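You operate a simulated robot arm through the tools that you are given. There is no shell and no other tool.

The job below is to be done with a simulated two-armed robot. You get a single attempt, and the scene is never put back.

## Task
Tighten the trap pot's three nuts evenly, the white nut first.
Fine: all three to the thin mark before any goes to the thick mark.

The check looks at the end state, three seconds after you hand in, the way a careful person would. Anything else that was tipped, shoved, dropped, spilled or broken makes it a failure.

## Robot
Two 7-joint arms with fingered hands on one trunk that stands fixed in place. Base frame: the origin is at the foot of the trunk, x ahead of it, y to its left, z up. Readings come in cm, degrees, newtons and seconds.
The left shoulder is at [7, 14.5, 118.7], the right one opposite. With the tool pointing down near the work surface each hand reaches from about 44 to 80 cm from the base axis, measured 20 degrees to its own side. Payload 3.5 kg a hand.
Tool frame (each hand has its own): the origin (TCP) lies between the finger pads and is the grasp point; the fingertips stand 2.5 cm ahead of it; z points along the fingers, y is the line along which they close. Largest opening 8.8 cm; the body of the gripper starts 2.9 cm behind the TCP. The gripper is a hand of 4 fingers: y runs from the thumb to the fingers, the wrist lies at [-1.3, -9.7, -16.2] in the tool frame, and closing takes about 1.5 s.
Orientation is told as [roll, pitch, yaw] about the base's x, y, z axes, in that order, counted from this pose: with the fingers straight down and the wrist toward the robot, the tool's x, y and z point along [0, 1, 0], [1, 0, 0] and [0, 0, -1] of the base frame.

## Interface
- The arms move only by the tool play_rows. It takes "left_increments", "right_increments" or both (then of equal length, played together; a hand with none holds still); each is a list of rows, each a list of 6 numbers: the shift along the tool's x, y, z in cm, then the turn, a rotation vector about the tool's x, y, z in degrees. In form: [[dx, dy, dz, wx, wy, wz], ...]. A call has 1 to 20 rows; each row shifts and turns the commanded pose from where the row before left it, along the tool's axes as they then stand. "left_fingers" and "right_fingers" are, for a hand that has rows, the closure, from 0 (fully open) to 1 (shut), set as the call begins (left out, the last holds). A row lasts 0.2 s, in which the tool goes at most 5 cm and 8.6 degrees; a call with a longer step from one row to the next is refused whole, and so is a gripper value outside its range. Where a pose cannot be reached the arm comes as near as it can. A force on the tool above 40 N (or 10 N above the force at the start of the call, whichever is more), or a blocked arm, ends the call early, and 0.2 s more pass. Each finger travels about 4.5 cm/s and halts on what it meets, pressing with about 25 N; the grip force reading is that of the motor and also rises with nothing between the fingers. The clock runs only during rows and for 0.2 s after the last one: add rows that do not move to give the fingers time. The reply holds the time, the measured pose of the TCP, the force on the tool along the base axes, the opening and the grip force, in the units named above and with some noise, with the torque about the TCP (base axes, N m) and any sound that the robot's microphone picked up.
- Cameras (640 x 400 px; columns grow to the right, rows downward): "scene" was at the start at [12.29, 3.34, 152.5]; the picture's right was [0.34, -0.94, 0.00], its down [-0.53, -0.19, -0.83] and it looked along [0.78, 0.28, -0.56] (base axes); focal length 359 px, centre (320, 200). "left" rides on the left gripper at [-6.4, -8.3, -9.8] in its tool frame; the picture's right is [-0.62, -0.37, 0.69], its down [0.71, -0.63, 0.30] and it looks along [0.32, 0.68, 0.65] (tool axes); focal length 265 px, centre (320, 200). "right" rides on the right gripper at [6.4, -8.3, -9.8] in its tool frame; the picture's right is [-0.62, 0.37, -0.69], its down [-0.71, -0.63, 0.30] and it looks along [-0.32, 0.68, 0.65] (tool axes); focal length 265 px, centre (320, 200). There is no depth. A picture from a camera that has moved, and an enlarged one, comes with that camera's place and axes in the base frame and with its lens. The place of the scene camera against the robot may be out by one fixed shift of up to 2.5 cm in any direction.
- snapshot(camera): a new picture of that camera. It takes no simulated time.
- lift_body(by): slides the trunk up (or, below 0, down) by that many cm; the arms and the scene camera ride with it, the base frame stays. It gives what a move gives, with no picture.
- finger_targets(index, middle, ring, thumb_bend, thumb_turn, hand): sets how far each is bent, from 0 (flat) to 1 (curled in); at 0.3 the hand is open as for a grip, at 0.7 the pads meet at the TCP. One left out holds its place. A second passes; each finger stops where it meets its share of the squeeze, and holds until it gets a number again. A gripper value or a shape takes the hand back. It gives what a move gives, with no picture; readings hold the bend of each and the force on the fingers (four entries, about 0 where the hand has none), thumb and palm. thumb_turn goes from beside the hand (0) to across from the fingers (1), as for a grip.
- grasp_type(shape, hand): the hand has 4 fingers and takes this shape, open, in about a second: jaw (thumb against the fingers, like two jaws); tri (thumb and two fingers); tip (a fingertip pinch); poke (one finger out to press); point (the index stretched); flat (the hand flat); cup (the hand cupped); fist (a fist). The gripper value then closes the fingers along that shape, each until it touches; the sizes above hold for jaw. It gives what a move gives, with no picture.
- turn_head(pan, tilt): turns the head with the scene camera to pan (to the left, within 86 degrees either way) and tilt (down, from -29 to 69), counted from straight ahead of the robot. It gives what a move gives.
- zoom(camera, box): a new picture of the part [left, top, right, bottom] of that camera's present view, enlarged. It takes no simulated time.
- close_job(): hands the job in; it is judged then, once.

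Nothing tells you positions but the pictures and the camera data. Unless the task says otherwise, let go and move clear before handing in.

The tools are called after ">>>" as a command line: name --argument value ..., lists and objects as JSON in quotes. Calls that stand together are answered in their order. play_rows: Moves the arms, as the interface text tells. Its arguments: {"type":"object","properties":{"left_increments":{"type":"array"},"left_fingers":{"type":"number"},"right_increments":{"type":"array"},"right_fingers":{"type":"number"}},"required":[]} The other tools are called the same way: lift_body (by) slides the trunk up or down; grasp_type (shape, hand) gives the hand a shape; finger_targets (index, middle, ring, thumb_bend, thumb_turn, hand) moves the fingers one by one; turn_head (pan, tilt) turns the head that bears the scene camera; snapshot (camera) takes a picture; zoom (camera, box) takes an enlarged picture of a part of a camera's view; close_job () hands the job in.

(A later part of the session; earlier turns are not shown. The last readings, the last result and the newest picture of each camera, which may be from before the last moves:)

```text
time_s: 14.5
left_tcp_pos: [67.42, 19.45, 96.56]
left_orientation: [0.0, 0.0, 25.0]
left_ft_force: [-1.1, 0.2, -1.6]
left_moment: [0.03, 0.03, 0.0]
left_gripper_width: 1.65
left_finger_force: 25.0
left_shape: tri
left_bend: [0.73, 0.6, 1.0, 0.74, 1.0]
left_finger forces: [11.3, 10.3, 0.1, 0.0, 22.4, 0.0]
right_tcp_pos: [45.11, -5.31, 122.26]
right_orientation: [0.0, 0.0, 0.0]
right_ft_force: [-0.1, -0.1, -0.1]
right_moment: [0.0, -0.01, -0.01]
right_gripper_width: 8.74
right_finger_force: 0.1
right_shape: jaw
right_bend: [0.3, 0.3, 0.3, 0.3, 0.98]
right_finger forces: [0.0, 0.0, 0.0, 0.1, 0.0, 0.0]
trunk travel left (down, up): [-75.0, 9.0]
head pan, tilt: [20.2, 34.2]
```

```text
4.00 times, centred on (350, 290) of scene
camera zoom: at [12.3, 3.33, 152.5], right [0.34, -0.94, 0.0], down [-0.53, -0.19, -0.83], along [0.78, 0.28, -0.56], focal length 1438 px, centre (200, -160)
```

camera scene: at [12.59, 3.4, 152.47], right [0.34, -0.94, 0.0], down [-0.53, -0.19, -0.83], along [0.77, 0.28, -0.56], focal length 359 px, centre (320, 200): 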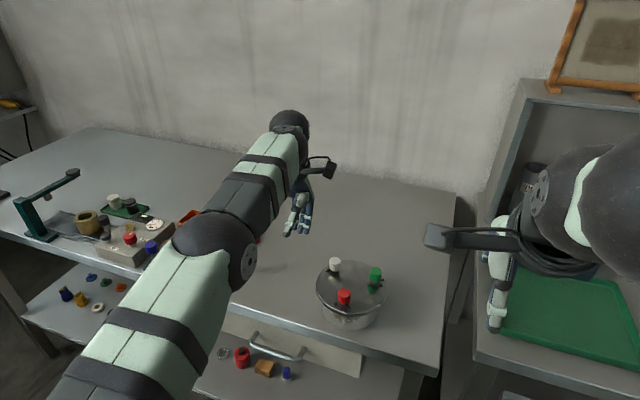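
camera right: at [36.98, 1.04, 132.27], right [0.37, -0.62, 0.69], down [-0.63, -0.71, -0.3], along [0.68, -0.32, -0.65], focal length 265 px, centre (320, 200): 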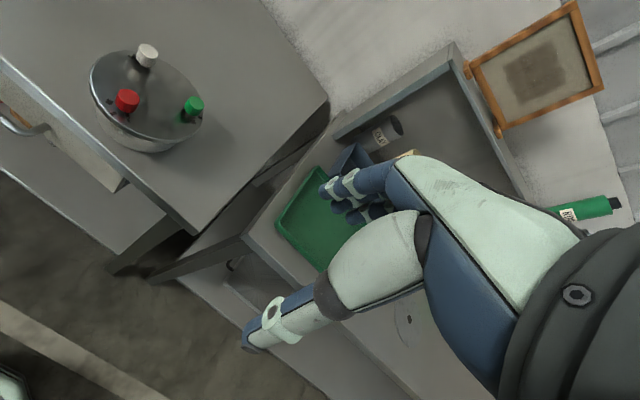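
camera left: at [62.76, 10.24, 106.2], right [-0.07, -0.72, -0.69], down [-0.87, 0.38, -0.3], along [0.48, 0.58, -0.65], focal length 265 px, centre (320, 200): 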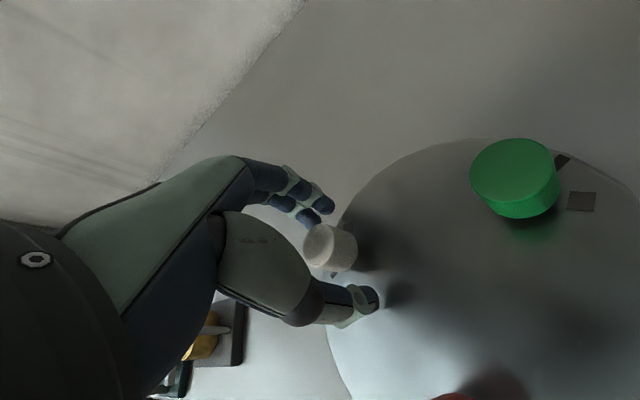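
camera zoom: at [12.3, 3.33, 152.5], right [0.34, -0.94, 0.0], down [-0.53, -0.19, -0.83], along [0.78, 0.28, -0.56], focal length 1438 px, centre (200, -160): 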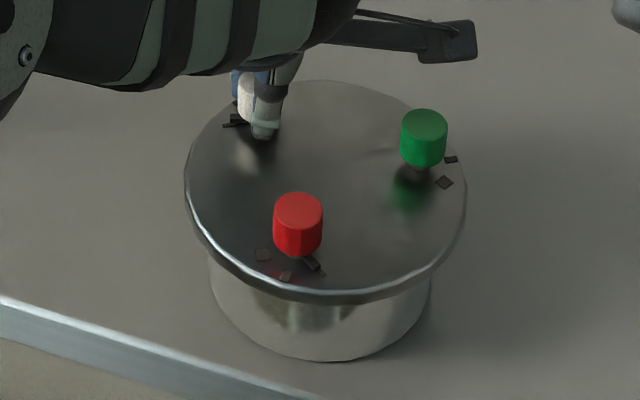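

The grip is balanced and the pot hasn't moved. I'll make a first small clockwise turn about the nut's axis and check the torque and the pot.

>>> play_rows --left_increments '[[0.015, 0, 0, 0, 0, 4], [0.015, 0, 0, 0, 0, 4], [0, 0, 0, 0, 0, 0]]'

>>> zoom --camera "scene" --box '[300, 240, 400, 340]'

>>> zoom --camera "right" --box '[120, 30, 190, 90]'

>>> zoom --camera "left" --box '[270, 180, 410, 320]'

```text
time_s: 15.3
left_tcp_pos: [67.51, 19.52, 96.41]
left_orientation: [0.0, -0.1, 16.9]
left_ft_force: [-1.7, -0.2, -2.4]
left_moment: [-0.02, -0.01, 0.01]
left_gripper_width: 1.6
left_finger_force: 25.1
left_shape: tri
left_bend: [0.73, 0.6, 1.0, 0.74, 1.0]
left_finger forces: [11.6, 10.1, 0.0, 0.1, 22.9, 0.0]
right_tcp_pos: [45.1, -5.31, 122.36]
right_orientation: [0.0, 0.0, 0.0]
right_ft_force: [-0.5, 0.0, -1.0]
right_moment: [0.01, 0.02, -0.01]
right_gripper_width: 8.74
right_finger_force: 0.1
right_shape: jaw
right_bend: [0.3, 0.3, 0.3, 0.3, 0.98]
right_finger forces: [0.1, 0.0, 0.1, 0.0, 0.0, 0.0]
trunk travel left (down, up): [-75.0, 9.0]
head pan, tilt: [20.2, 34.2]
```

```text
4.00 times, centred on (350, 290) of scene
camera zoom: at [12.33, 3.3, 152.49], right [0.34, -0.94, 0.0], down [-0.53, -0.19, -0.83], along [0.78, 0.28, -0.56], focal length 1438 px, centre (200, -160)
```

zoom: 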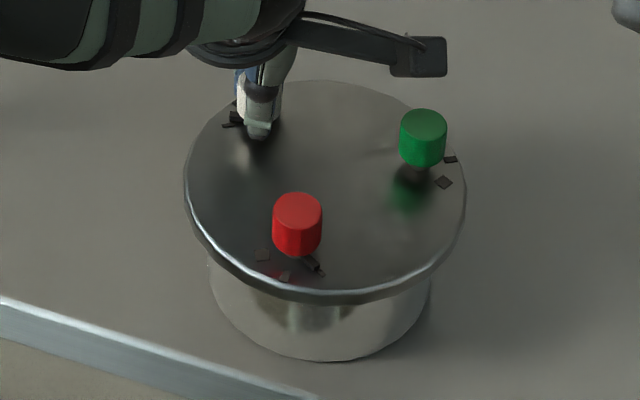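

```text
6.67 times, centred on (155, 60) of right
camera zoom: at [37.0, 1.01, 132.26], right [0.37, -0.62, 0.69], down [-0.63, -0.71, -0.3], along [0.68, -0.32, -0.65], focal length 1769 px, centre (1420, 1133)
```

zoom: 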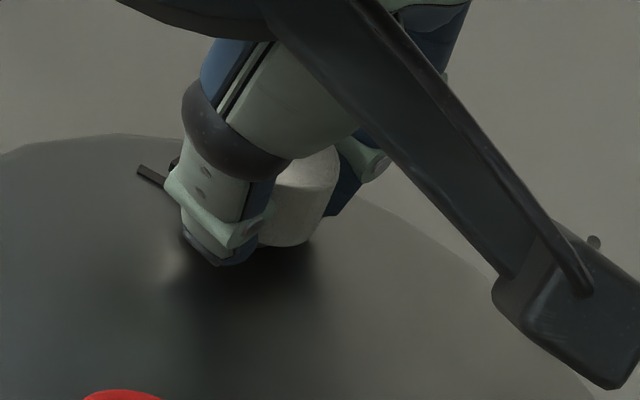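

```text
2.86 times, centred on (340, 250) of left
camera zoom: at [61.36, 11.0, 106.2], right [-0.17, -0.7, -0.69], down [-0.81, 0.5, -0.3], along [0.56, 0.51, -0.65], focal length 758 px, centre (263, 57)
```

zoom: 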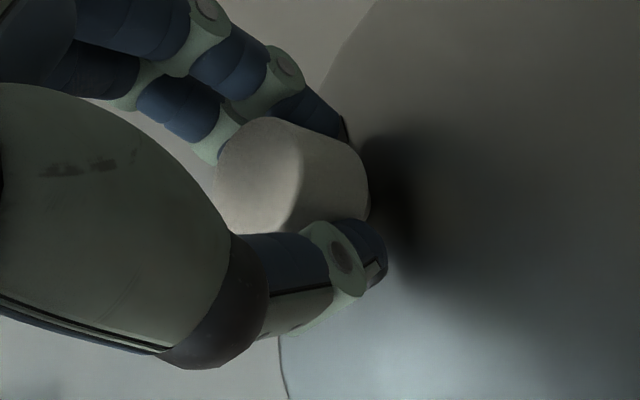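

The pot stayed put and the torque is small. I'll continue clockwise by another 32° and check the pointer.

>>> play_rows --left_increments '[[0.02, 0, 0, 0, 0, 5], [0.02, 0, 0, 0, 0, 5], [0.02, 0, 0, 0, 0, 5], [0.02, 0, 0, 0, 0, 5], [0.02, 0, 0, 0, 0, 4], [0.02, 0, 0, 0, 0, 4], [0.015, 0, 0, 0, 0, 4], [0, 0, 0, 0, 0, 0]]'

>>> zoom --camera "scene" --box '[300, 240, 400, 340]'

>>> zoom --camera "scene" --box '[322, 253, 350, 275]'

>>> zoom --camera "left" --box '[270, 180, 410, 320]'

>>> zoom --camera "right" --box '[120, 30, 190, 90]'

```text
time_s: 17.1
left_tcp_pos: [67.52, 19.73, 96.52]
left_orientation: [0.0, 0.1, -15.1]
left_ft_force: [-0.7, -3.2, -3.1]
left_moment: [-0.05, -0.03, 0.03]
left_gripper_width: 1.61
left_finger_force: 24.9
left_shape: tri
left_bend: [0.73, 0.61, 1.0, 0.75, 1.0]
left_finger forces: [12.8, 9.8, 0.0, 0.1, 22.2, 0.0]
right_tcp_pos: [45.24, -5.38, 122.32]
right_orientation: [0.0, -0.1, 0.0]
right_ft_force: [0.3, 0.5, -0.3]
right_moment: [0.01, -0.02, 0.02]
right_gripper_width: 8.78
right_finger_force: 0.2
right_shape: jaw
right_bend: [0.3, 0.3, 0.3, 0.3, 0.98]
right_finger forces: [0.1, 0.0, 0.0, 0.1, 0.1, 0.0]
trunk travel left (down, up): [-75.0, 9.0]
head pan, tilt: [20.2, 34.2]
```

```text
4.00 times, centred on (350, 290) of scene
camera zoom: at [12.36, 3.26, 152.49], right [0.34, -0.94, 0.0], down [-0.53, -0.19, -0.83], along [0.78, 0.29, -0.56], focal length 1438 px, centre (200, -160)
```

zoom: 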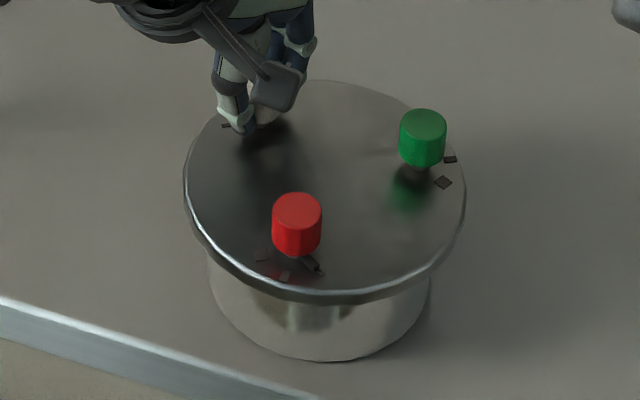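

```text
16.00 times, centred on (336, 264) of scene
camera zoom: at [12.36, 3.26, 152.49], right [0.34, -0.94, 0.0], down [-0.53, -0.19, -0.83], along [0.78, 0.29, -0.56], focal length 5750 px, centre (64, -824)
```

zoom: 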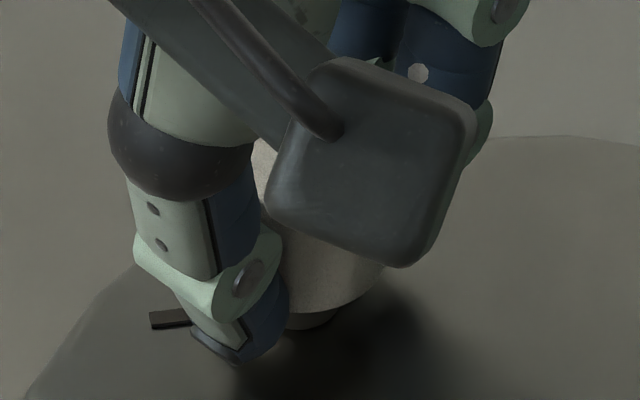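

```text
2.86 times, centred on (340, 250) of left
camera zoom: at [57.76, 15.64, 106.22], right [-0.52, -0.5, -0.69], down [-0.42, 0.85, -0.3], along [0.74, 0.14, -0.65], focal length 758 px, centre (263, 57)
```

zoom: 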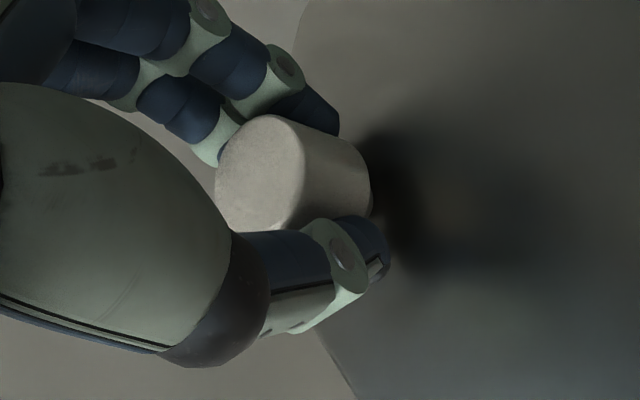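

```text
6.67 times, centred on (155, 60) of right
camera zoom: at [37.03, 0.98, 132.25], right [0.37, -0.62, 0.69], down [-0.63, -0.71, -0.3], along [0.68, -0.32, -0.65], focal length 1769 px, centre (1420, 1133)
```

zoom: 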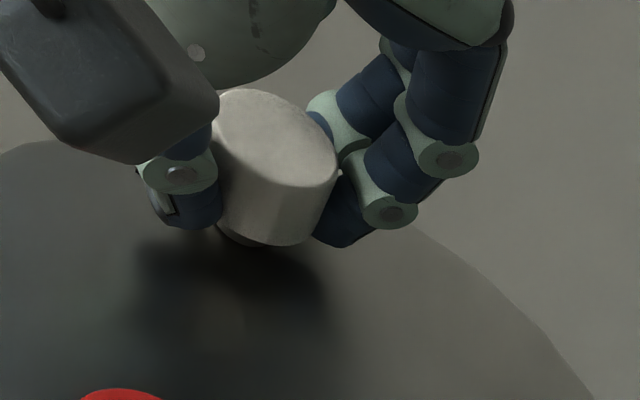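

The pointer is hidden by the hand. After 40° I'll open, lift away and check the pointer against the thin mark.

>>> play_rows --left_increments '[[0, 0, 0, 0, 0, 0], [0, 0, 0, 0, 0, 0], [0, 0, 0, 0, 0, 0], [0, 0, -1.5, 0, 0, 0], [0, 0, -2, 0, 0, 0], [0, 0, -2, 0, 0, 0], [0, 0, -2, 0, 0, 0], [0, 0, 0, 0, 0, 0]]' --left_fingers 0.42

>>> snapshot --camera "left"

>>> zoom --camera "scene" --box '[300, 240, 400, 340]'

>>> zoom --camera "scene" --box '[322, 253, 350, 275]'

>>> zoom --camera "right" --box '[120, 30, 190, 90]'

```text
time_s: 18.9
left_tcp_pos: [67.44, 19.66, 104.01]
left_orientation: [0.0, -0.1, -15.1]
left_ft_force: [-0.5, 0.0, -0.1]
left_moment: [0.0, 0.03, -0.01]
left_gripper_width: 5.05
left_finger_force: 0.0
left_shape: tri
left_bend: [0.74, 0.41, 0.99, 0.66, 1.0]
left_finger forces: [0.1, 0.0, 0.0, 0.1, 0.0, 0.0]
right_tcp_pos: [45.3, -5.3, 122.33]
right_orientation: [-0.1, 0.1, 0.0]
right_ft_force: [0.3, -1.0, -0.6]
right_moment: [-0.03, -0.01, 0.01]
right_gripper_width: 8.77
right_finger_force: 0.1
right_shape: jaw
right_bend: [0.3, 0.3, 0.3, 0.3, 0.98]
right_finger forces: [0.0, 0.0, 0.0, 0.1, 0.0, 0.0]
trunk travel left (down, up): [-75.0, 9.0]
head pan, tilt: [20.2, 34.2]
```

```text
taken
camera left: at [57.68, 15.71, 113.79], right [-0.52, -0.5, -0.69], down [-0.42, 0.85, -0.3], along [0.74, 0.14, -0.65], focal length 265 px, centre (320, 200)
```

left: 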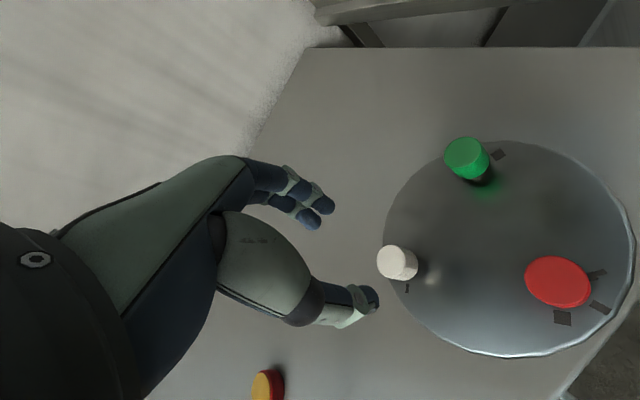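

```text
4.00 times, centred on (350, 290) of scene
camera zoom: at [12.33, 3.34, 152.49], right [0.34, -0.94, 0.0], down [-0.53, -0.19, -0.83], along [0.78, 0.28, -0.56], focal length 1438 px, centre (200, -160)
```

zoom: 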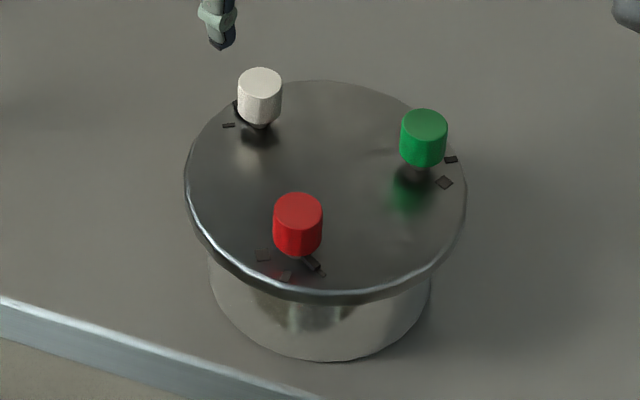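

```text
16.00 times, centred on (336, 264) of scene
camera zoom: at [12.33, 3.34, 152.49], right [0.34, -0.94, 0.0], down [-0.53, -0.19, -0.83], along [0.78, 0.28, -0.56], focal length 5750 px, centre (64, -824)
```

zoom: 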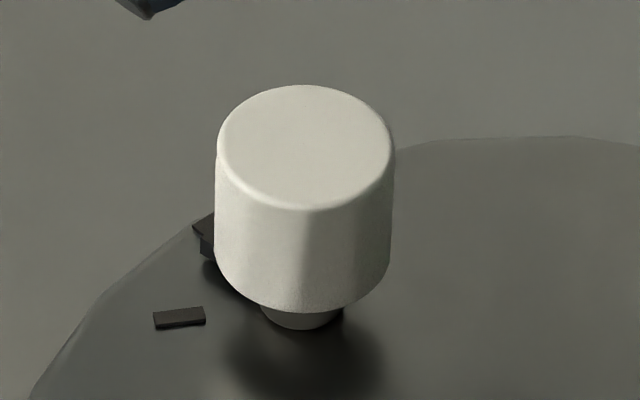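

```text
6.67 times, centred on (155, 60) of right
camera zoom: at [37.0, 1.04, 132.26], right [0.37, -0.62, 0.69], down [-0.63, -0.71, -0.3], along [0.68, -0.32, -0.65], focal length 1769 px, centre (1420, 1133)
```

zoom: 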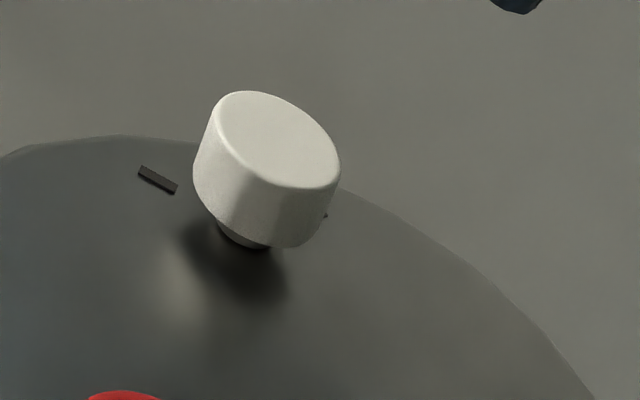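

The pot and nut positions are unchanged, and the pointer is now hidden behind the nut near the thin mark. I'll swing the left camera to the far (+y) side to see it.

>>> play_rows --left_increments '[[1.54, 2.19, 0, 0, 0, 0], [1.54, 2.19, 0, 0, 0, 0], [1.54, 2.19, 0, 0, 0, 0], [0, 0, 0, 0, 0, 6.9], [0, 0, 0, 0, 0, 6.9], [0, 0, 0, 0, 0, 6.9], [0, 0, 0, 0, 0, 6.9], [0, 0, 0, 0, 0, 6.9], [0, 0, 0, 0, 0, 6.9], [0, 0, 0, 0, 0, 6.9], [0, 0, 0, 0, 0, 6.9], [0, 0, 0, 0, 0, 0]]'

>>> snapshot --camera "left"

>>> zoom --camera "left" --box '[420, 130, 520, 230]'

```text
time_s: 21.5
left_tcp_pos: [67.55, 21.11, 103.31]
left_orientation: [-0.1, 0.1, -66.9]
left_ft_force: [-0.1, 0.9, -0.3]
left_moment: [-0.01, 0.0, 0.01]
left_gripper_width: 5.07
left_finger_force: 0.1
left_shape: tri
left_bend: [0.74, 0.41, 0.99, 0.66, 1.0]
left_finger forces: [0.1, 0.1, 0.1, 0.0, 0.0, 0.0]
left hand out of reach, approached as far as the arm can: row 4, 5, 6, 7, 8, 9, 10, 11
right_tcp_pos: [45.08, -5.21, 122.36]
right_orientation: [0.1, 0.1, 0.0]
right_ft_force: [-0.1, -0.4, -1.0]
right_moment: [-0.03, 0.02, -0.02]
right_gripper_width: 8.77
right_finger_force: 0.1
right_shape: jaw
right_bend: [0.3, 0.3, 0.3, 0.3, 0.98]
right_finger forces: [0.1, 0.0, 0.0, 0.1, 0.1, 0.1]
trunk travel left (down, up): [-75.0, 9.0]
head pan, tilt: [20.2, 34.2]
```

```text
taken
camera left: at [58.3, 26.17, 113.04], right [-0.72, 0.09, -0.69], down [0.41, 0.86, -0.3], along [0.57, -0.5, -0.65], focal length 265 px, centre (320, 200)
```

left: 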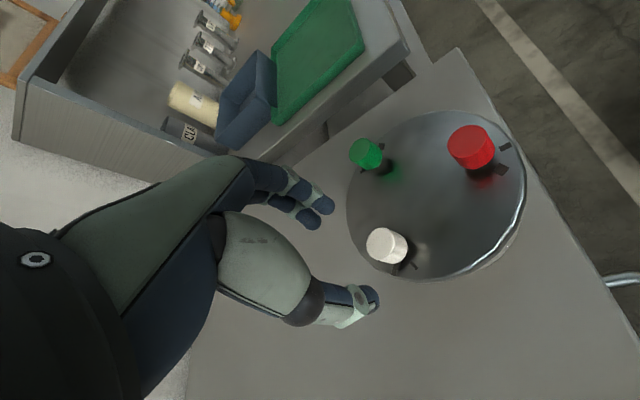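

```text
4.00 times, centred on (470, 180) of left
camera zoom: at [58.3, 26.17, 113.04], right [-0.72, 0.09, -0.69], down [0.41, 0.86, -0.3], along [0.57, -0.5, -0.65], focal length 1062 px, centre (-280, 280)
```

zoom: 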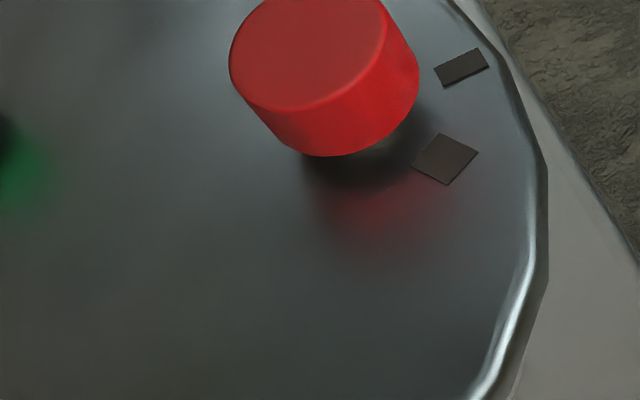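

>>> zoom --camera "left" --box '[350, 210, 430, 290]'

>>> play_rows --left_increments '[[0, 0, 0, 0, 0, 0]]'

```text
5.00 times, centred on (390, 250) of left
camera zoom: at [58.3, 26.17, 113.04], right [-0.72, 0.09, -0.69], down [0.41, 0.86, -0.3], along [0.57, -0.5, -0.65], focal length 1327 px, centre (-30, -50)
```

zoom: 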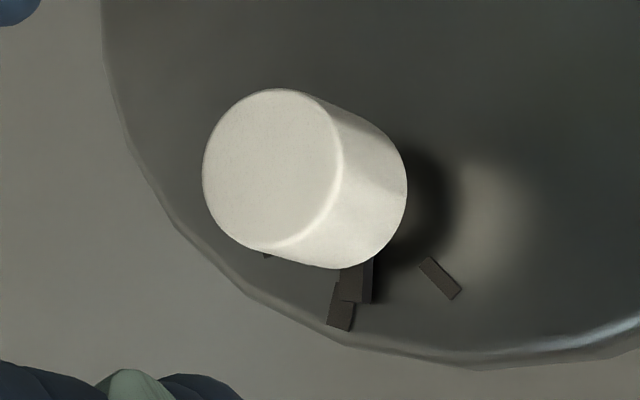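

```text
time_s: 21.9
left_tcp_pos: [67.46, 21.13, 103.37]
left_orientation: [0.0, 0.0, -66.7]
left_ft_force: [-0.4, -0.4, -0.4]
left_moment: [0.01, 0.04, 0.04]
left_gripper_width: 5.05
left_finger_force: 0.1
left_shape: tri
left_bend: [0.74, 0.41, 0.99, 0.66, 1.0]
left_finger forces: [0.1, 0.0, 0.1, 0.0, 0.0, 0.1]
right_tcp_pos: [45.14, -5.19, 122.37]
right_orientation: [0.0, 0.0, 0.0]
right_ft_force: [1.4, 0.9, -0.1]
right_moment: [0.0, -0.02, -0.02]
right_gripper_width: 8.76
right_finger_force: 0.1
right_shape: jaw
right_bend: [0.3, 0.3, 0.3, 0.3, 0.98]
right_finger forces: [0.0, 0.0, 0.0, 0.1, 0.1, 0.0]
trunk travel left (down, up): [-75.0, 9.0]
head pan, tilt: [20.2, 34.2]
```

The white pointer is about 13° short of the thin mark (pointer at about 73°, mark at about 59–60° in plan). I'll swing the hand back to yaw near +7° to re-grip for the last bit.

>>> play_rows --left_increments '[[0, 0, 0, 0, 0, -8.2], [0, 0, 0, 0, 0, -8.2], [0, 0, 0, 0, 0, -8.2], [0, 0, 0, 0, 0, -8.2], [0, 0, 0, 0, 0, -8.2], [0, 0, 0, 0, 0, -8.2], [0, 0, 0, 0, 0, -8.2], [0, 0, 0, 0, 0, -8.2], [0, 0, 0, 0, 0, -8.2], [0, 0, 0, 0, 0, 0]]'

```text
time_s: 24.1
left_tcp_pos: [67.51, 20.96, 103.32]
left_orientation: [0.0, 0.0, 7.2]
left_ft_force: [0.2, -0.4, 1.0]
left_moment: [0.0, 0.01, -0.01]
left_gripper_width: 5.05
left_finger_force: 0.2
left_shape: tri
left_bend: [0.74, 0.41, 0.99, 0.66, 1.0]
left_finger forces: [0.1, 0.0, 0.0, 0.0, 0.0, 0.1]
right_tcp_pos: [45.0, -5.22, 122.38]
right_orientation: [0.0, 0.0, 0.0]
right_ft_force: [-0.2, -0.5, 0.1]
right_moment: [0.02, 0.0, -0.01]
right_gripper_width: 8.78
right_finger_force: 0.2
right_shape: jaw
right_bend: [0.3, 0.3, 0.3, 0.3, 0.98]
right_finger forces: [0.1, 0.0, 0.1, 0.0, 0.1, 0.1]
trunk travel left (down, up): [-75.0, 9.0]
head pan, tilt: [20.2, 34.2]
```

>>> play_rows --left_increments '[[-1.3, -0.225, 0, 0, 0, 0], [0, 0, 1.5, 0, 0, 0], [0, 0, 1.5, 0, 0, 0], [0, 0, 1.5, 0, 0, 0], [0, 0, 1.5, 0, 0, 0], [0, 0, 0.9, 0, 0, 0], [0, 0, 0, 0, 0, 0]]' --left_fingers 0.5

>>> zoom --camera "left" --box '[270, 180, 410, 320]'

>>> play_rows --left_increments '[[0, 0, 0, 0, 0, 0], [0, 0, 0, 0, 0, 0], [0, 0, 0, 0, 0, 0]]' --left_fingers 0.72

>>> zoom --camera "left" --box '[270, 180, 410, 320]'

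```text
time_s: 25.7
left_tcp_pos: [67.44, 19.64, 96.46]
left_orientation: [0.0, 0.0, 7.2]
left_ft_force: [0.7, 0.1, 0.3]
left_moment: [-0.03, 0.02, 0.0]
left_gripper_width: 4.47
left_finger_force: 0.1
left_shape: tri
left_bend: [0.74, 0.44, 0.99, 0.69, 1.0]
left_finger forces: [0.0, 0.0, 0.1, 0.0, 0.0, 0.1]
right_tcp_pos: [45.1, -5.31, 122.33]
right_orientation: [0.0, -0.1, 0.0]
right_ft_force: [-0.1, 0.0, -0.4]
right_moment: [-0.02, -0.02, 0.02]
right_gripper_width: 8.77
right_finger_force: 0.0
right_shape: jaw
right_bend: [0.3, 0.3, 0.3, 0.3, 0.98]
right_finger forces: [0.1, 0.0, 0.0, 0.1, 0.0, 0.1]
trunk travel left (down, up): [-75.0, 9.0]
head pan, tilt: [20.2, 34.2]
```

```text
2.86 times, centred on (340, 250) of left
camera zoom: at [59.94, 12.3, 106.13], right [-0.29, -0.66, -0.69], down [-0.71, 0.63, -0.3], along [0.64, 0.41, -0.65], focal length 758 px, centre (263, 57)
```

zoom: 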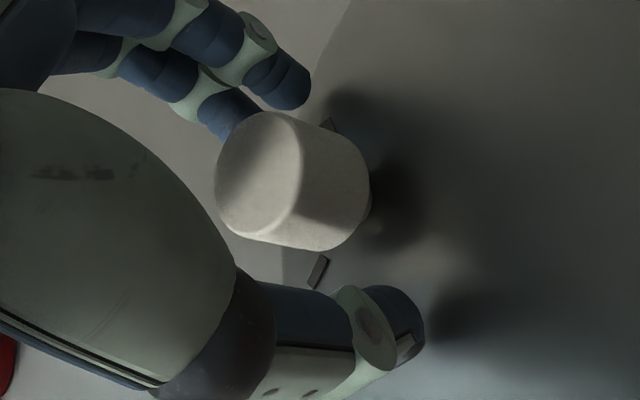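

```text
time_s: 26.5
left_tcp_pos: [67.5, 19.67, 96.45]
left_orientation: [-0.1, -0.1, 7.1]
left_ft_force: [0.1, 1.1, 0.0]
left_moment: [0.01, -0.02, 0.01]
left_gripper_width: 2.5
left_finger_force: 0.2
left_shape: tri
left_bend: [0.74, 0.54, 0.99, 0.74, 1.0]
left_finger forces: [0.0, 0.0, 0.1, 0.0, 0.1, 0.0]
right_tcp_pos: [44.99, -5.25, 122.35]
right_orientation: [0.0, 0.1, 0.0]
right_ft_force: [0.2, 0.2, 0.0]
right_moment: [-0.02, 0.0, 0.0]
right_gripper_width: 8.75
right_finger_force: 0.0
right_shape: jaw
right_bend: [0.3, 0.3, 0.3, 0.3, 0.98]
right_finger forces: [0.0, 0.0, 0.1, 0.0, 0.0, 0.0]
trunk travel left (down, up): [-75.0, 9.0]
head pan, tilt: [20.2, 34.2]
```

```text
2.86 times, centred on (340, 250) of left
camera zoom: at [59.95, 12.32, 106.13], right [-0.29, -0.66, -0.69], down [-0.71, 0.63, -0.3], along [0.64, 0.41, -0.65], focal length 758 px, centre (263, 57)
```

zoom: 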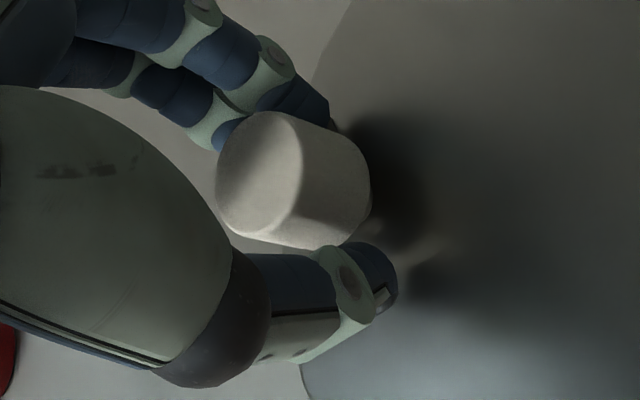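

>>> play_rows --left_increments '[[0, 0, 0, 0, 0, 0], [0, 0, 0, 0, 0, 0]]' --left_fingers 0.77

>>> play_rows --left_increments '[[0, 0, 0, 0, 0, 0], [0, 0, 0, 0, 0, 0]]' --left_fingers 0.79

```text
time_s: 27.1
left_tcp_pos: [67.46, 19.64, 96.31]
left_orientation: [0.0, 0.1, 7.1]
left_ft_force: [0.1, -0.5, -0.1]
left_moment: [-0.03, -0.01, 0.01]
left_gripper_width: 2.07
left_finger_force: 0.0
left_shape: tri
left_bend: [0.74, 0.57, 0.99, 0.74, 1.0]
left_finger forces: [0.5, 0.0, 0.0, 0.0, 0.1, 0.1]
right_tcp_pos: [45.23, -5.33, 122.25]
right_orientation: [0.0, 0.0, -0.1]
right_ft_force: [-0.5, 0.4, -0.4]
right_moment: [0.03, 0.02, -0.02]
right_gripper_width: 8.75
right_finger_force: 0.1
right_shape: jaw
right_bend: [0.3, 0.3, 0.3, 0.3, 0.98]
right_finger forces: [0.0, 0.1, 0.0, 0.0, 0.0, 0.1]
trunk travel left (down, up): [-75.0, 9.0]
head pan, tilt: [20.2, 34.2]
```

```text
time_s: 27.7
left_tcp_pos: [67.5, 19.76, 96.39]
left_orientation: [0.0, 0.2, 7.2]
left_ft_force: [-0.8, 1.8, -0.7]
left_moment: [0.01, 0.01, 0.0]
left_gripper_width: 1.6
left_finger_force: 24.6
left_shape: tri
left_bend: [0.73, 0.61, 1.0, 0.74, 1.0]
left_finger forces: [11.8, 9.1, 0.1, 0.1, 22.1, 0.0]
right_tcp_pos: [45.09, -5.16, 122.33]
right_orientation: [0.0, 0.1, -0.1]
right_ft_force: [0.0, -0.5, -0.1]
right_moment: [-0.04, -0.01, -0.01]
right_gripper_width: 8.76
right_finger_force: 0.1
right_shape: jaw
right_bend: [0.3, 0.3, 0.3, 0.3, 0.98]
right_finger forces: [0.1, 0.1, 0.0, 0.0, 0.0, 0.1]
trunk travel left (down, up): [-75.0, 9.0]
head pan, tilt: [20.2, 34.2]
```

The grip is balanced again. I'll turn the remaining 13°, release, lift and look from the far side.

>>> play_rows --left_increments '[[0.016, 0, 0, 0, 0, 4.4], [0.016, 0, 0, 0, 0, 4.3], [0.016, 0, 0, 0, 0, 4.3], [0, 0, 0, 0, 0, 0]]'

>>> play_rows --left_increments '[[0, 0, 0, 0, 0, 0], [0, 0, 0, 0, 0, 0], [0, 0, 0, 0, 0, 0], [0, 0, -1.5, 0, 0, 0], [0, 0, -2, 0, 0, 0], [0, 0, -2, 0, 0, 0], [0, 0, -1.5, 0, 0, 0], [1.4, 0, 0, 0, 0, 7.6], [0, 0, 0, 0, 0, 7.6], [0, 0, 0, 0, 0, 7.6], [0, 0, 0, 0, 0, 7.6], [0, 0, 0, 0, 0, 7.6], [0, 0, 0, 0, 0, 7.6], [0, 0, 0, 0, 0, 7.6], [0, 0, 0, 0, 0, 7.6], [0, 0, 0, 0, 0, 0]]' --left_fingers 0.42

>>> snapshot --camera "left"

>>> zoom --camera "left" --box '[350, 210, 430, 290]'

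>>> zoom --camera "scene" --box '[300, 240, 400, 340]'

```text
time_s: 28.7
left_tcp_pos: [67.48, 19.7, 96.4]
left_orientation: [0.0, 0.0, -6.0]
left_ft_force: [-1.1, 1.4, -1.7]
left_moment: [-0.03, -0.01, -0.02]
left_gripper_width: 1.58
left_finger_force: 25.5
left_shape: tri
left_bend: [0.73, 0.61, 1.0, 0.74, 1.0]
left_finger forces: [12.2, 9.3, 0.1, 0.0, 21.9, 0.0]
right_tcp_pos: [45.22, -5.3, 122.23]
right_orientation: [-0.1, 0.0, 0.0]
right_ft_force: [-0.2, -0.4, -0.9]
right_moment: [-0.03, 0.01, 0.01]
right_gripper_width: 8.77
right_finger_force: 0.1
right_shape: jaw
right_bend: [0.3, 0.3, 0.3, 0.3, 0.98]
right_finger forces: [0.1, 0.0, 0.0, 0.1, 0.1, 0.1]
trunk travel left (down, up): [-75.0, 9.0]
head pan, tilt: [20.2, 34.2]
```

```text
time_s: 32.1
left_tcp_pos: [67.65, 21.05, 103.49]
left_orientation: [0.1, -0.1, -66.8]
left_ft_force: [0.1, 0.7, 0.3]
left_moment: [0.02, -0.02, 0.0]
left_gripper_width: 5.08
left_finger_force: 0.0
left_shape: tri
left_bend: [0.74, 0.41, 0.99, 0.66, 1.0]
left_finger forces: [0.0, 0.0, 0.0, 0.1, 0.0, 0.0]
right_tcp_pos: [45.09, -5.18, 122.39]
right_orientation: [0.0, 0.0, 0.0]
right_ft_force: [-0.8, -0.2, -0.7]
right_moment: [-0.02, -0.01, 0.02]
right_gripper_width: 8.76
right_finger_force: 0.1
right_shape: jaw
right_bend: [0.3, 0.3, 0.3, 0.3, 0.98]
right_finger forces: [0.0, 0.0, 0.0, 0.0, 0.0, 0.0]
trunk travel left (down, up): [-75.0, 9.0]
head pan, tilt: [20.2, 34.2]
```

```text
taken
camera left: at [58.35, 26.3, 113.18], right [-0.72, 0.09, -0.69], down [0.41, 0.86, -0.3], along [0.57, -0.5, -0.65], focal length 265 px, centre (320, 200)
```

left: 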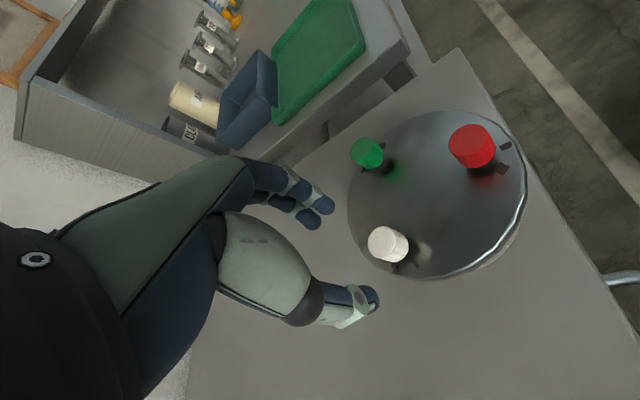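

```text
5.00 times, centred on (390, 250) of left
camera zoom: at [58.35, 26.3, 113.18], right [-0.72, 0.09, -0.69], down [0.41, 0.86, -0.3], along [0.57, -0.5, -0.65], focal length 1327 px, centre (-30, -50)
```

zoom: 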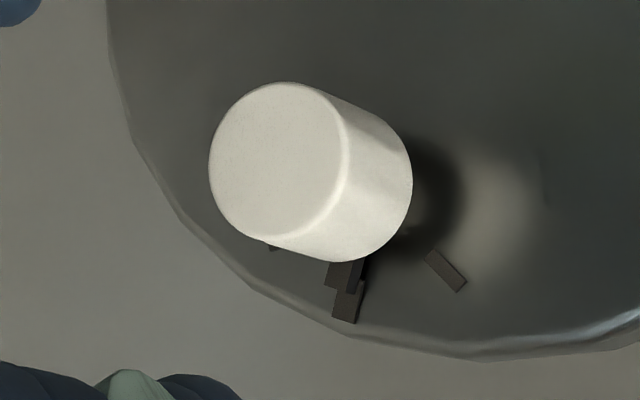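

```text
4.00 times, centred on (350, 290) of scene
camera zoom: at [12.25, 3.33, 152.5], right [0.34, -0.94, 0.0], down [-0.53, -0.19, -0.83], along [0.78, 0.28, -0.56], focal length 1438 px, centre (200, -160)
```

zoom: 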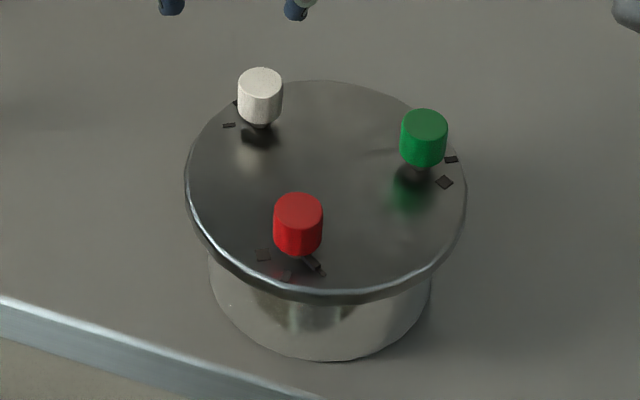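

>>> zoom --camera "left" --box '[380, 250, 416, 280]'

>>> zoom --camera "left" --box '[345, 130, 395, 180]'

>>> zoom --camera "left" --box '[440, 115, 520, 185]'

```text
13.33 times, centred on (398, 265) of left
camera zoom: at [58.35, 26.3, 113.18], right [-0.72, 0.09, -0.69], down [0.41, 0.86, -0.3], along [0.57, -0.5, -0.65], focal length 3539 px, centre (-720, -667)
```

zoom: 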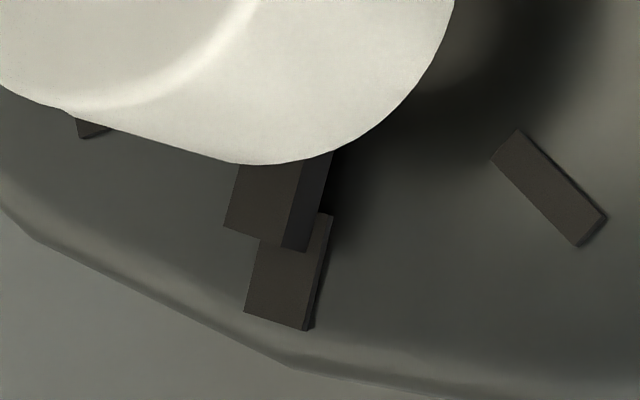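

```text
8.00 times, centred on (370, 155) of left
camera zoom: at [58.35, 26.3, 113.18], right [-0.72, 0.09, -0.69], down [0.41, 0.86, -0.3], along [0.57, -0.5, -0.65], focal length 2123 px, centre (-80, 560)
```

zoom: 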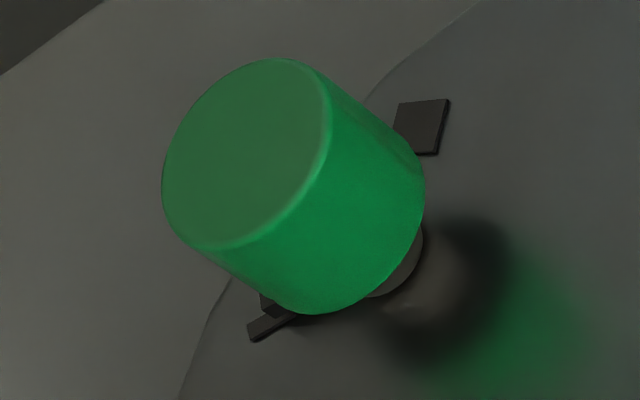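

```text
5.71 times, centred on (480, 150) of left
camera zoom: at [58.35, 26.3, 113.18], right [-0.72, 0.09, -0.69], down [0.41, 0.86, -0.3], along [0.57, -0.5, -0.65], focal length 1517 px, centre (-594, 486)
```

zoom: 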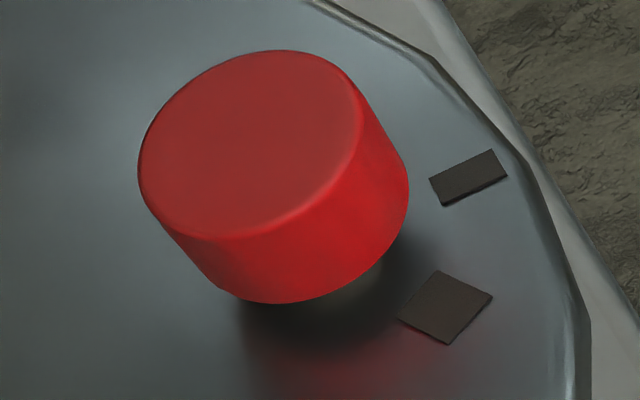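

>>> zoom --camera "left" --box '[370, 160, 390, 180]'

>>> zoom --camera "scene" --box '[340, 298, 360, 312]'

```text
16.00 times, centred on (380, 170) of left
camera zoom: at [58.35, 26.3, 113.18], right [-0.72, 0.09, -0.69], down [0.41, 0.86, -0.3], along [0.57, -0.5, -0.65], focal length 4246 px, centre (-640, 680)
```

zoom: 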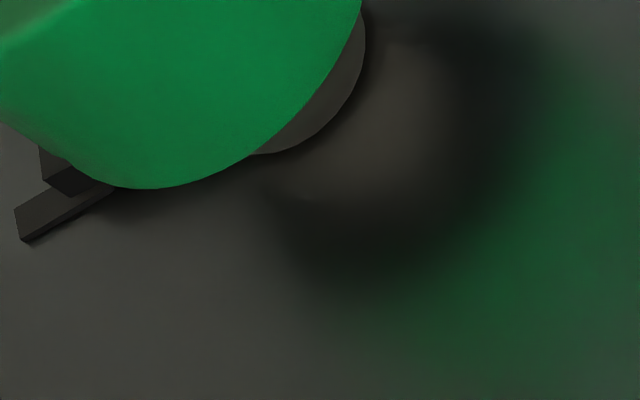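

```text
16.00 times, centred on (350, 305) of scene
camera zoom: at [12.25, 3.33, 152.5], right [0.34, -0.94, 0.0], down [-0.53, -0.19, -0.83], along [0.78, 0.28, -0.56], focal length 5750 px, centre (-160, -1480)
```

zoom: 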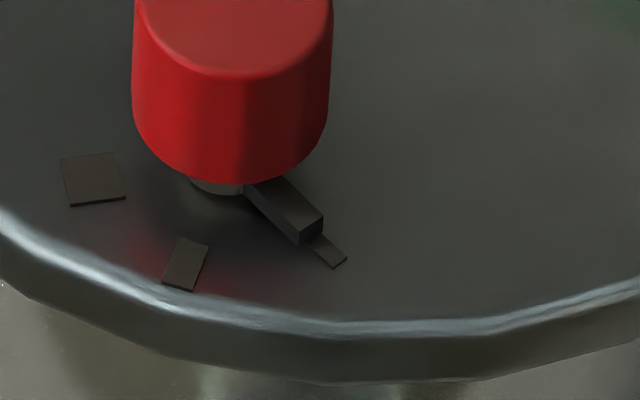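

The white pointer is on the thin mark, within about 2°. Green's pointer is about 7° past its start tab, so it needs about 53°; red's is on its start tab, so it needs about 60°. Next I'll hover over green at yaw +28°.

>>> play_rows --left_increments '[[0, 0, 0, 0, 0, -7.9], [0, 0, 0, 0, 0, -7.9], [0, 0, 0, 0, 0, -7.9], [0, 0, 0, 0, 0, -7.9], [0, 0, 0, 0, 0, -7.9], [0, 0, 0, 0, 0, -7.9], [0, 0, 0, 0, 0, -7.9], [0, 0, 0, 0, 0, -7.9], [0, 0, 0, 0, 0, -7.9], [0, 0, 0, 0, 0, -7.9], [0, 0, 0, 0, 0, -7.9], [0, 0, 0, 0, 0, -7.9], [-2.34, -1.29, 0, 0, 0, 0], [-2.34, -1.29, 0, 0, 0, 0], [-2.34, -1.29, 0, 0, 0, 0], [-2.33, -1.3, 0, 0, 0, 0], [0, 0, 0, 0, 0, 0]]'

>>> zoom --camera "left" --box '[340, 220, 420, 300]'

>>> zoom --camera "scene" --box '[300, 240, 400, 340]'

```text
time_s: 35.7
left_tcp_pos: [67.64, 10.41, 103.35]
left_orientation: [0.0, -0.1, 28.2]
left_ft_force: [0.7, -0.2, -1.0]
left_moment: [-0.01, 0.0, -0.02]
left_gripper_width: 5.08
left_finger_force: 0.1
left_shape: tri
left_bend: [0.74, 0.41, 0.99, 0.66, 1.0]
left_finger forces: [0.0, 0.0, 0.0, 0.0, 0.0, 0.1]
right_tcp_pos: [45.09, -5.2, 122.31]
right_orientation: [0.0, 0.0, -0.1]
right_ft_force: [0.6, 0.6, -0.4]
right_moment: [0.04, 0.0, 0.0]
right_gripper_width: 8.77
right_finger_force: 0.0
right_shape: jaw
right_bend: [0.3, 0.3, 0.3, 0.3, 0.98]
right_finger forces: [0.0, 0.1, 0.0, 0.1, 0.0, 0.0]
trunk travel left (down, up): [-75.0, 9.0]
head pan, tilt: [20.2, 34.2]
```

```text
5.00 times, centred on (380, 260) of left
camera zoom: at [63.15, 0.94, 113.13], right [-0.03, -0.72, -0.69], down [-0.89, 0.33, -0.3], along [0.45, 0.61, -0.65], focal length 1327 px, centre (20, -100)
```

zoom: 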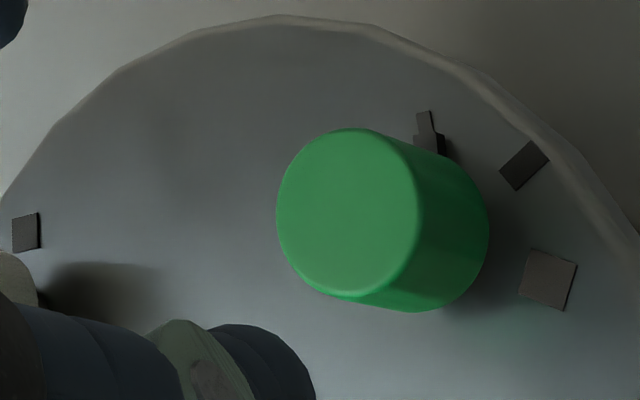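

```text
4.00 times, centred on (350, 290) of scene
camera zoom: at [12.3, 3.39, 152.5], right [0.34, -0.94, 0.0], down [-0.53, -0.19, -0.83], along [0.78, 0.28, -0.56], focal length 1438 px, centre (200, -160)
```

zoom: 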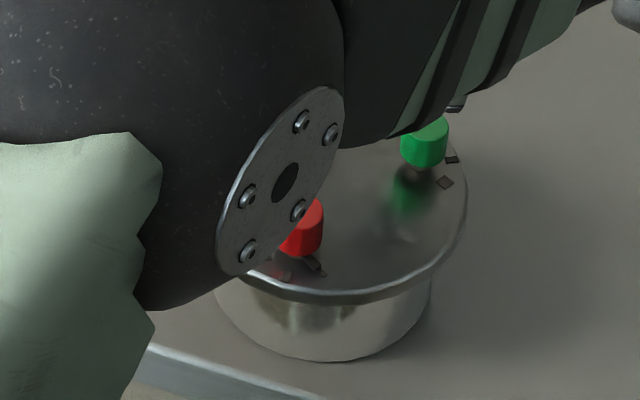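

Green sits about 0.1 cm off the hand's axis, so I'll correct that while descending.

>>> play_rows --left_increments '[[0.11, 0.08, 1.5, 0, 0, 0], [0, 0, 1.5, 0, 0, 0], [0, 0, 1.5, 0, 0, 0], [0, 0, 1.4, 0, 0, 0], [0, 0, 1.0, 0, 0, 0], [0, 0, 0, 0, 0, 0]]' --left_fingers 0.5

>>> zoom --camera "left" --box '[270, 180, 410, 320]'

>>> zoom --camera "right" --box '[60, 0, 260, 180]'

>>> play_rows --left_increments '[[0, 0, 0, 0, 0, 0], [0, 0, 0, 0, 0, 0], [0, 0, 0, 0, 0, 0]]' --left_fingers 0.74

>>> zoom --camera "left" --box '[270, 180, 410, 320]'

```text
time_s: 37.1
left_tcp_pos: [67.37, 10.71, 96.54]
left_orientation: [0.0, 0.0, 28.1]
left_ft_force: [-0.1, 0.5, 0.5]
left_moment: [0.03, 0.0, 0.03]
left_gripper_width: 4.46
left_finger_force: 0.0
left_shape: tri
left_bend: [0.74, 0.44, 0.99, 0.69, 1.0]
left_finger forces: [0.0, 0.0, 0.1, 0.0, 0.1, 0.0]
right_tcp_pos: [45.06, -5.25, 122.32]
right_orientation: [-0.1, -0.1, 0.0]
right_ft_force: [-1.0, 0.0, 0.6]
right_moment: [0.0, 0.02, 0.02]
right_gripper_width: 8.76
right_finger_force: 0.0
right_shape: jaw
right_bend: [0.3, 0.3, 0.3, 0.3, 0.98]
right_finger forces: [0.0, 0.1, 0.0, 0.0, 0.0, 0.0]
trunk travel left (down, up): [-75.0, 9.0]
head pan, tilt: [20.2, 34.2]
```

```text
2.86 times, centred on (340, 250) of left
camera zoom: at [63.1, 1.06, 106.26], right [-0.03, -0.72, -0.69], down [-0.89, 0.33, -0.3], along [0.45, 0.61, -0.65], focal length 758 px, centre (263, 57)
```

zoom: 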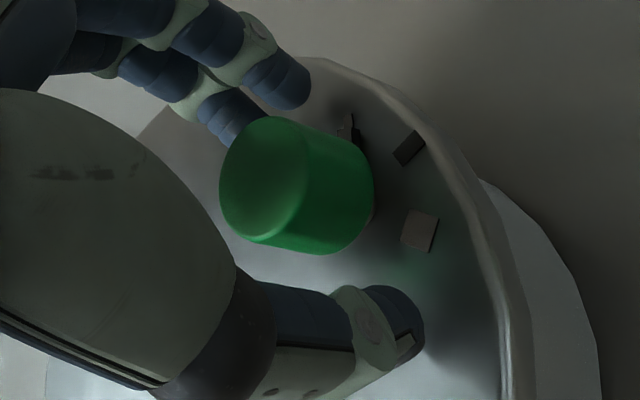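

```text
2.22 times, centred on (160, 90) of right
camera zoom: at [36.96, 1.03, 132.27], right [0.37, -0.62, 0.69], down [-0.63, -0.71, -0.3], along [0.68, -0.32, -0.65], focal length 590 px, centre (676, 444)
```

zoom: 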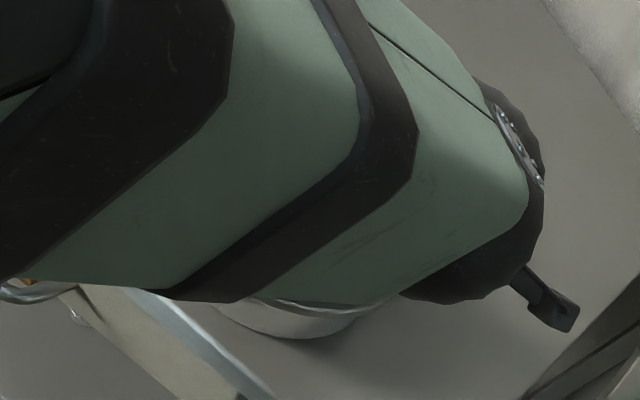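

```text
time_s: 37.9
left_tcp_pos: [67.54, 10.46, 96.47]
left_orientation: [0.0, 0.0, 28.1]
left_ft_force: [-0.3, -0.6, 0.9]
left_moment: [-0.01, 0.01, 0.0]
left_gripper_width: 2.33
left_finger_force: 0.2
left_shape: tri
left_bend: [0.74, 0.55, 0.99, 0.74, 1.0]
left_finger forces: [0.1, 0.0, 0.0, 0.0, 0.0, 0.0]
right_tcp_pos: [45.22, -5.15, 122.41]
right_orientation: [0.0, 0.0, 0.0]
right_ft_force: [0.8, 0.2, -0.2]
right_moment: [-0.02, -0.01, 0.01]
right_gripper_width: 8.76
right_finger_force: 0.0
right_shape: jaw
right_bend: [0.3, 0.3, 0.3, 0.3, 0.98]
right_finger forces: [0.0, 0.0, 0.0, 0.1, 0.0, 0.0]
trunk travel left (down, up): [-75.0, 9.0]
head pan, tilt: [20.2, 34.2]
```

```text
2.86 times, centred on (340, 250) of left
camera zoom: at [63.1, 1.05, 106.26], right [-0.03, -0.72, -0.69], down [-0.89, 0.33, -0.3], along [0.45, 0.61, -0.65], focal length 758 px, centre (263, 57)
```

zoom: 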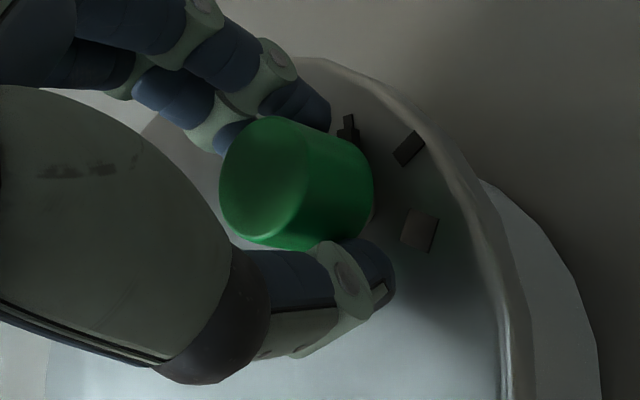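

>>> play_rows --left_increments '[[0, 0, 0, 0, 0, 0], [0, 0, 0, 0, 0, 0]]' --left_fingers 0.77

>>> play_rows --left_increments '[[0, 0, 0, 0, 0, 0], [0, 0, 0, 0, 0, 0]]' --left_fingers 0.79

```text
time_s: 38.5
left_tcp_pos: [67.54, 10.69, 96.56]
left_orientation: [0.0, 0.0, 28.1]
left_ft_force: [-0.4, -0.2, -0.4]
left_moment: [0.0, -0.01, 0.0]
left_gripper_width: 2.07
left_finger_force: 0.1
left_shape: tri
left_bend: [0.74, 0.57, 0.99, 0.74, 1.0]
left_finger forces: [0.2, 0.1, 0.0, 0.0, 0.4, 0.0]
right_tcp_pos: [45.17, -5.27, 122.32]
right_orientation: [0.0, 0.0, 0.0]
right_ft_force: [0.0, -0.2, 0.0]
right_moment: [0.03, 0.01, 0.0]
right_gripper_width: 8.76
right_finger_force: 0.1
right_shape: jaw
right_bend: [0.3, 0.3, 0.3, 0.3, 0.98]
right_finger forces: [0.0, 0.0, 0.1, 0.1, 0.0, 0.1]
trunk travel left (down, up): [-75.0, 9.0]
head pan, tilt: [20.2, 34.2]
```

```text
time_s: 39.1
left_tcp_pos: [67.36, 10.7, 96.53]
left_orientation: [0.0, 0.0, 28.2]
left_ft_force: [-1.2, -0.5, -0.5]
left_moment: [-0.03, 0.04, 0.0]
left_gripper_width: 1.58
left_finger_force: 25.4
left_shape: tri
left_bend: [0.73, 0.62, 1.0, 0.74, 1.0]
left_finger forces: [11.8, 9.7, 0.0, 0.1, 21.7, 0.0]
right_tcp_pos: [45.16, -5.3, 122.33]
right_orientation: [0.0, 0.1, 0.0]
right_ft_force: [0.5, -0.6, -0.4]
right_moment: [0.04, 0.01, 0.0]
right_gripper_width: 8.75
right_finger_force: 0.1
right_shape: jaw
right_bend: [0.3, 0.3, 0.3, 0.3, 0.98]
right_finger forces: [0.0, 0.0, 0.1, 0.0, 0.1, 0.0]
trunk travel left (down, up): [-75.0, 9.0]
head pan, tilt: [20.2, 34.2]
```

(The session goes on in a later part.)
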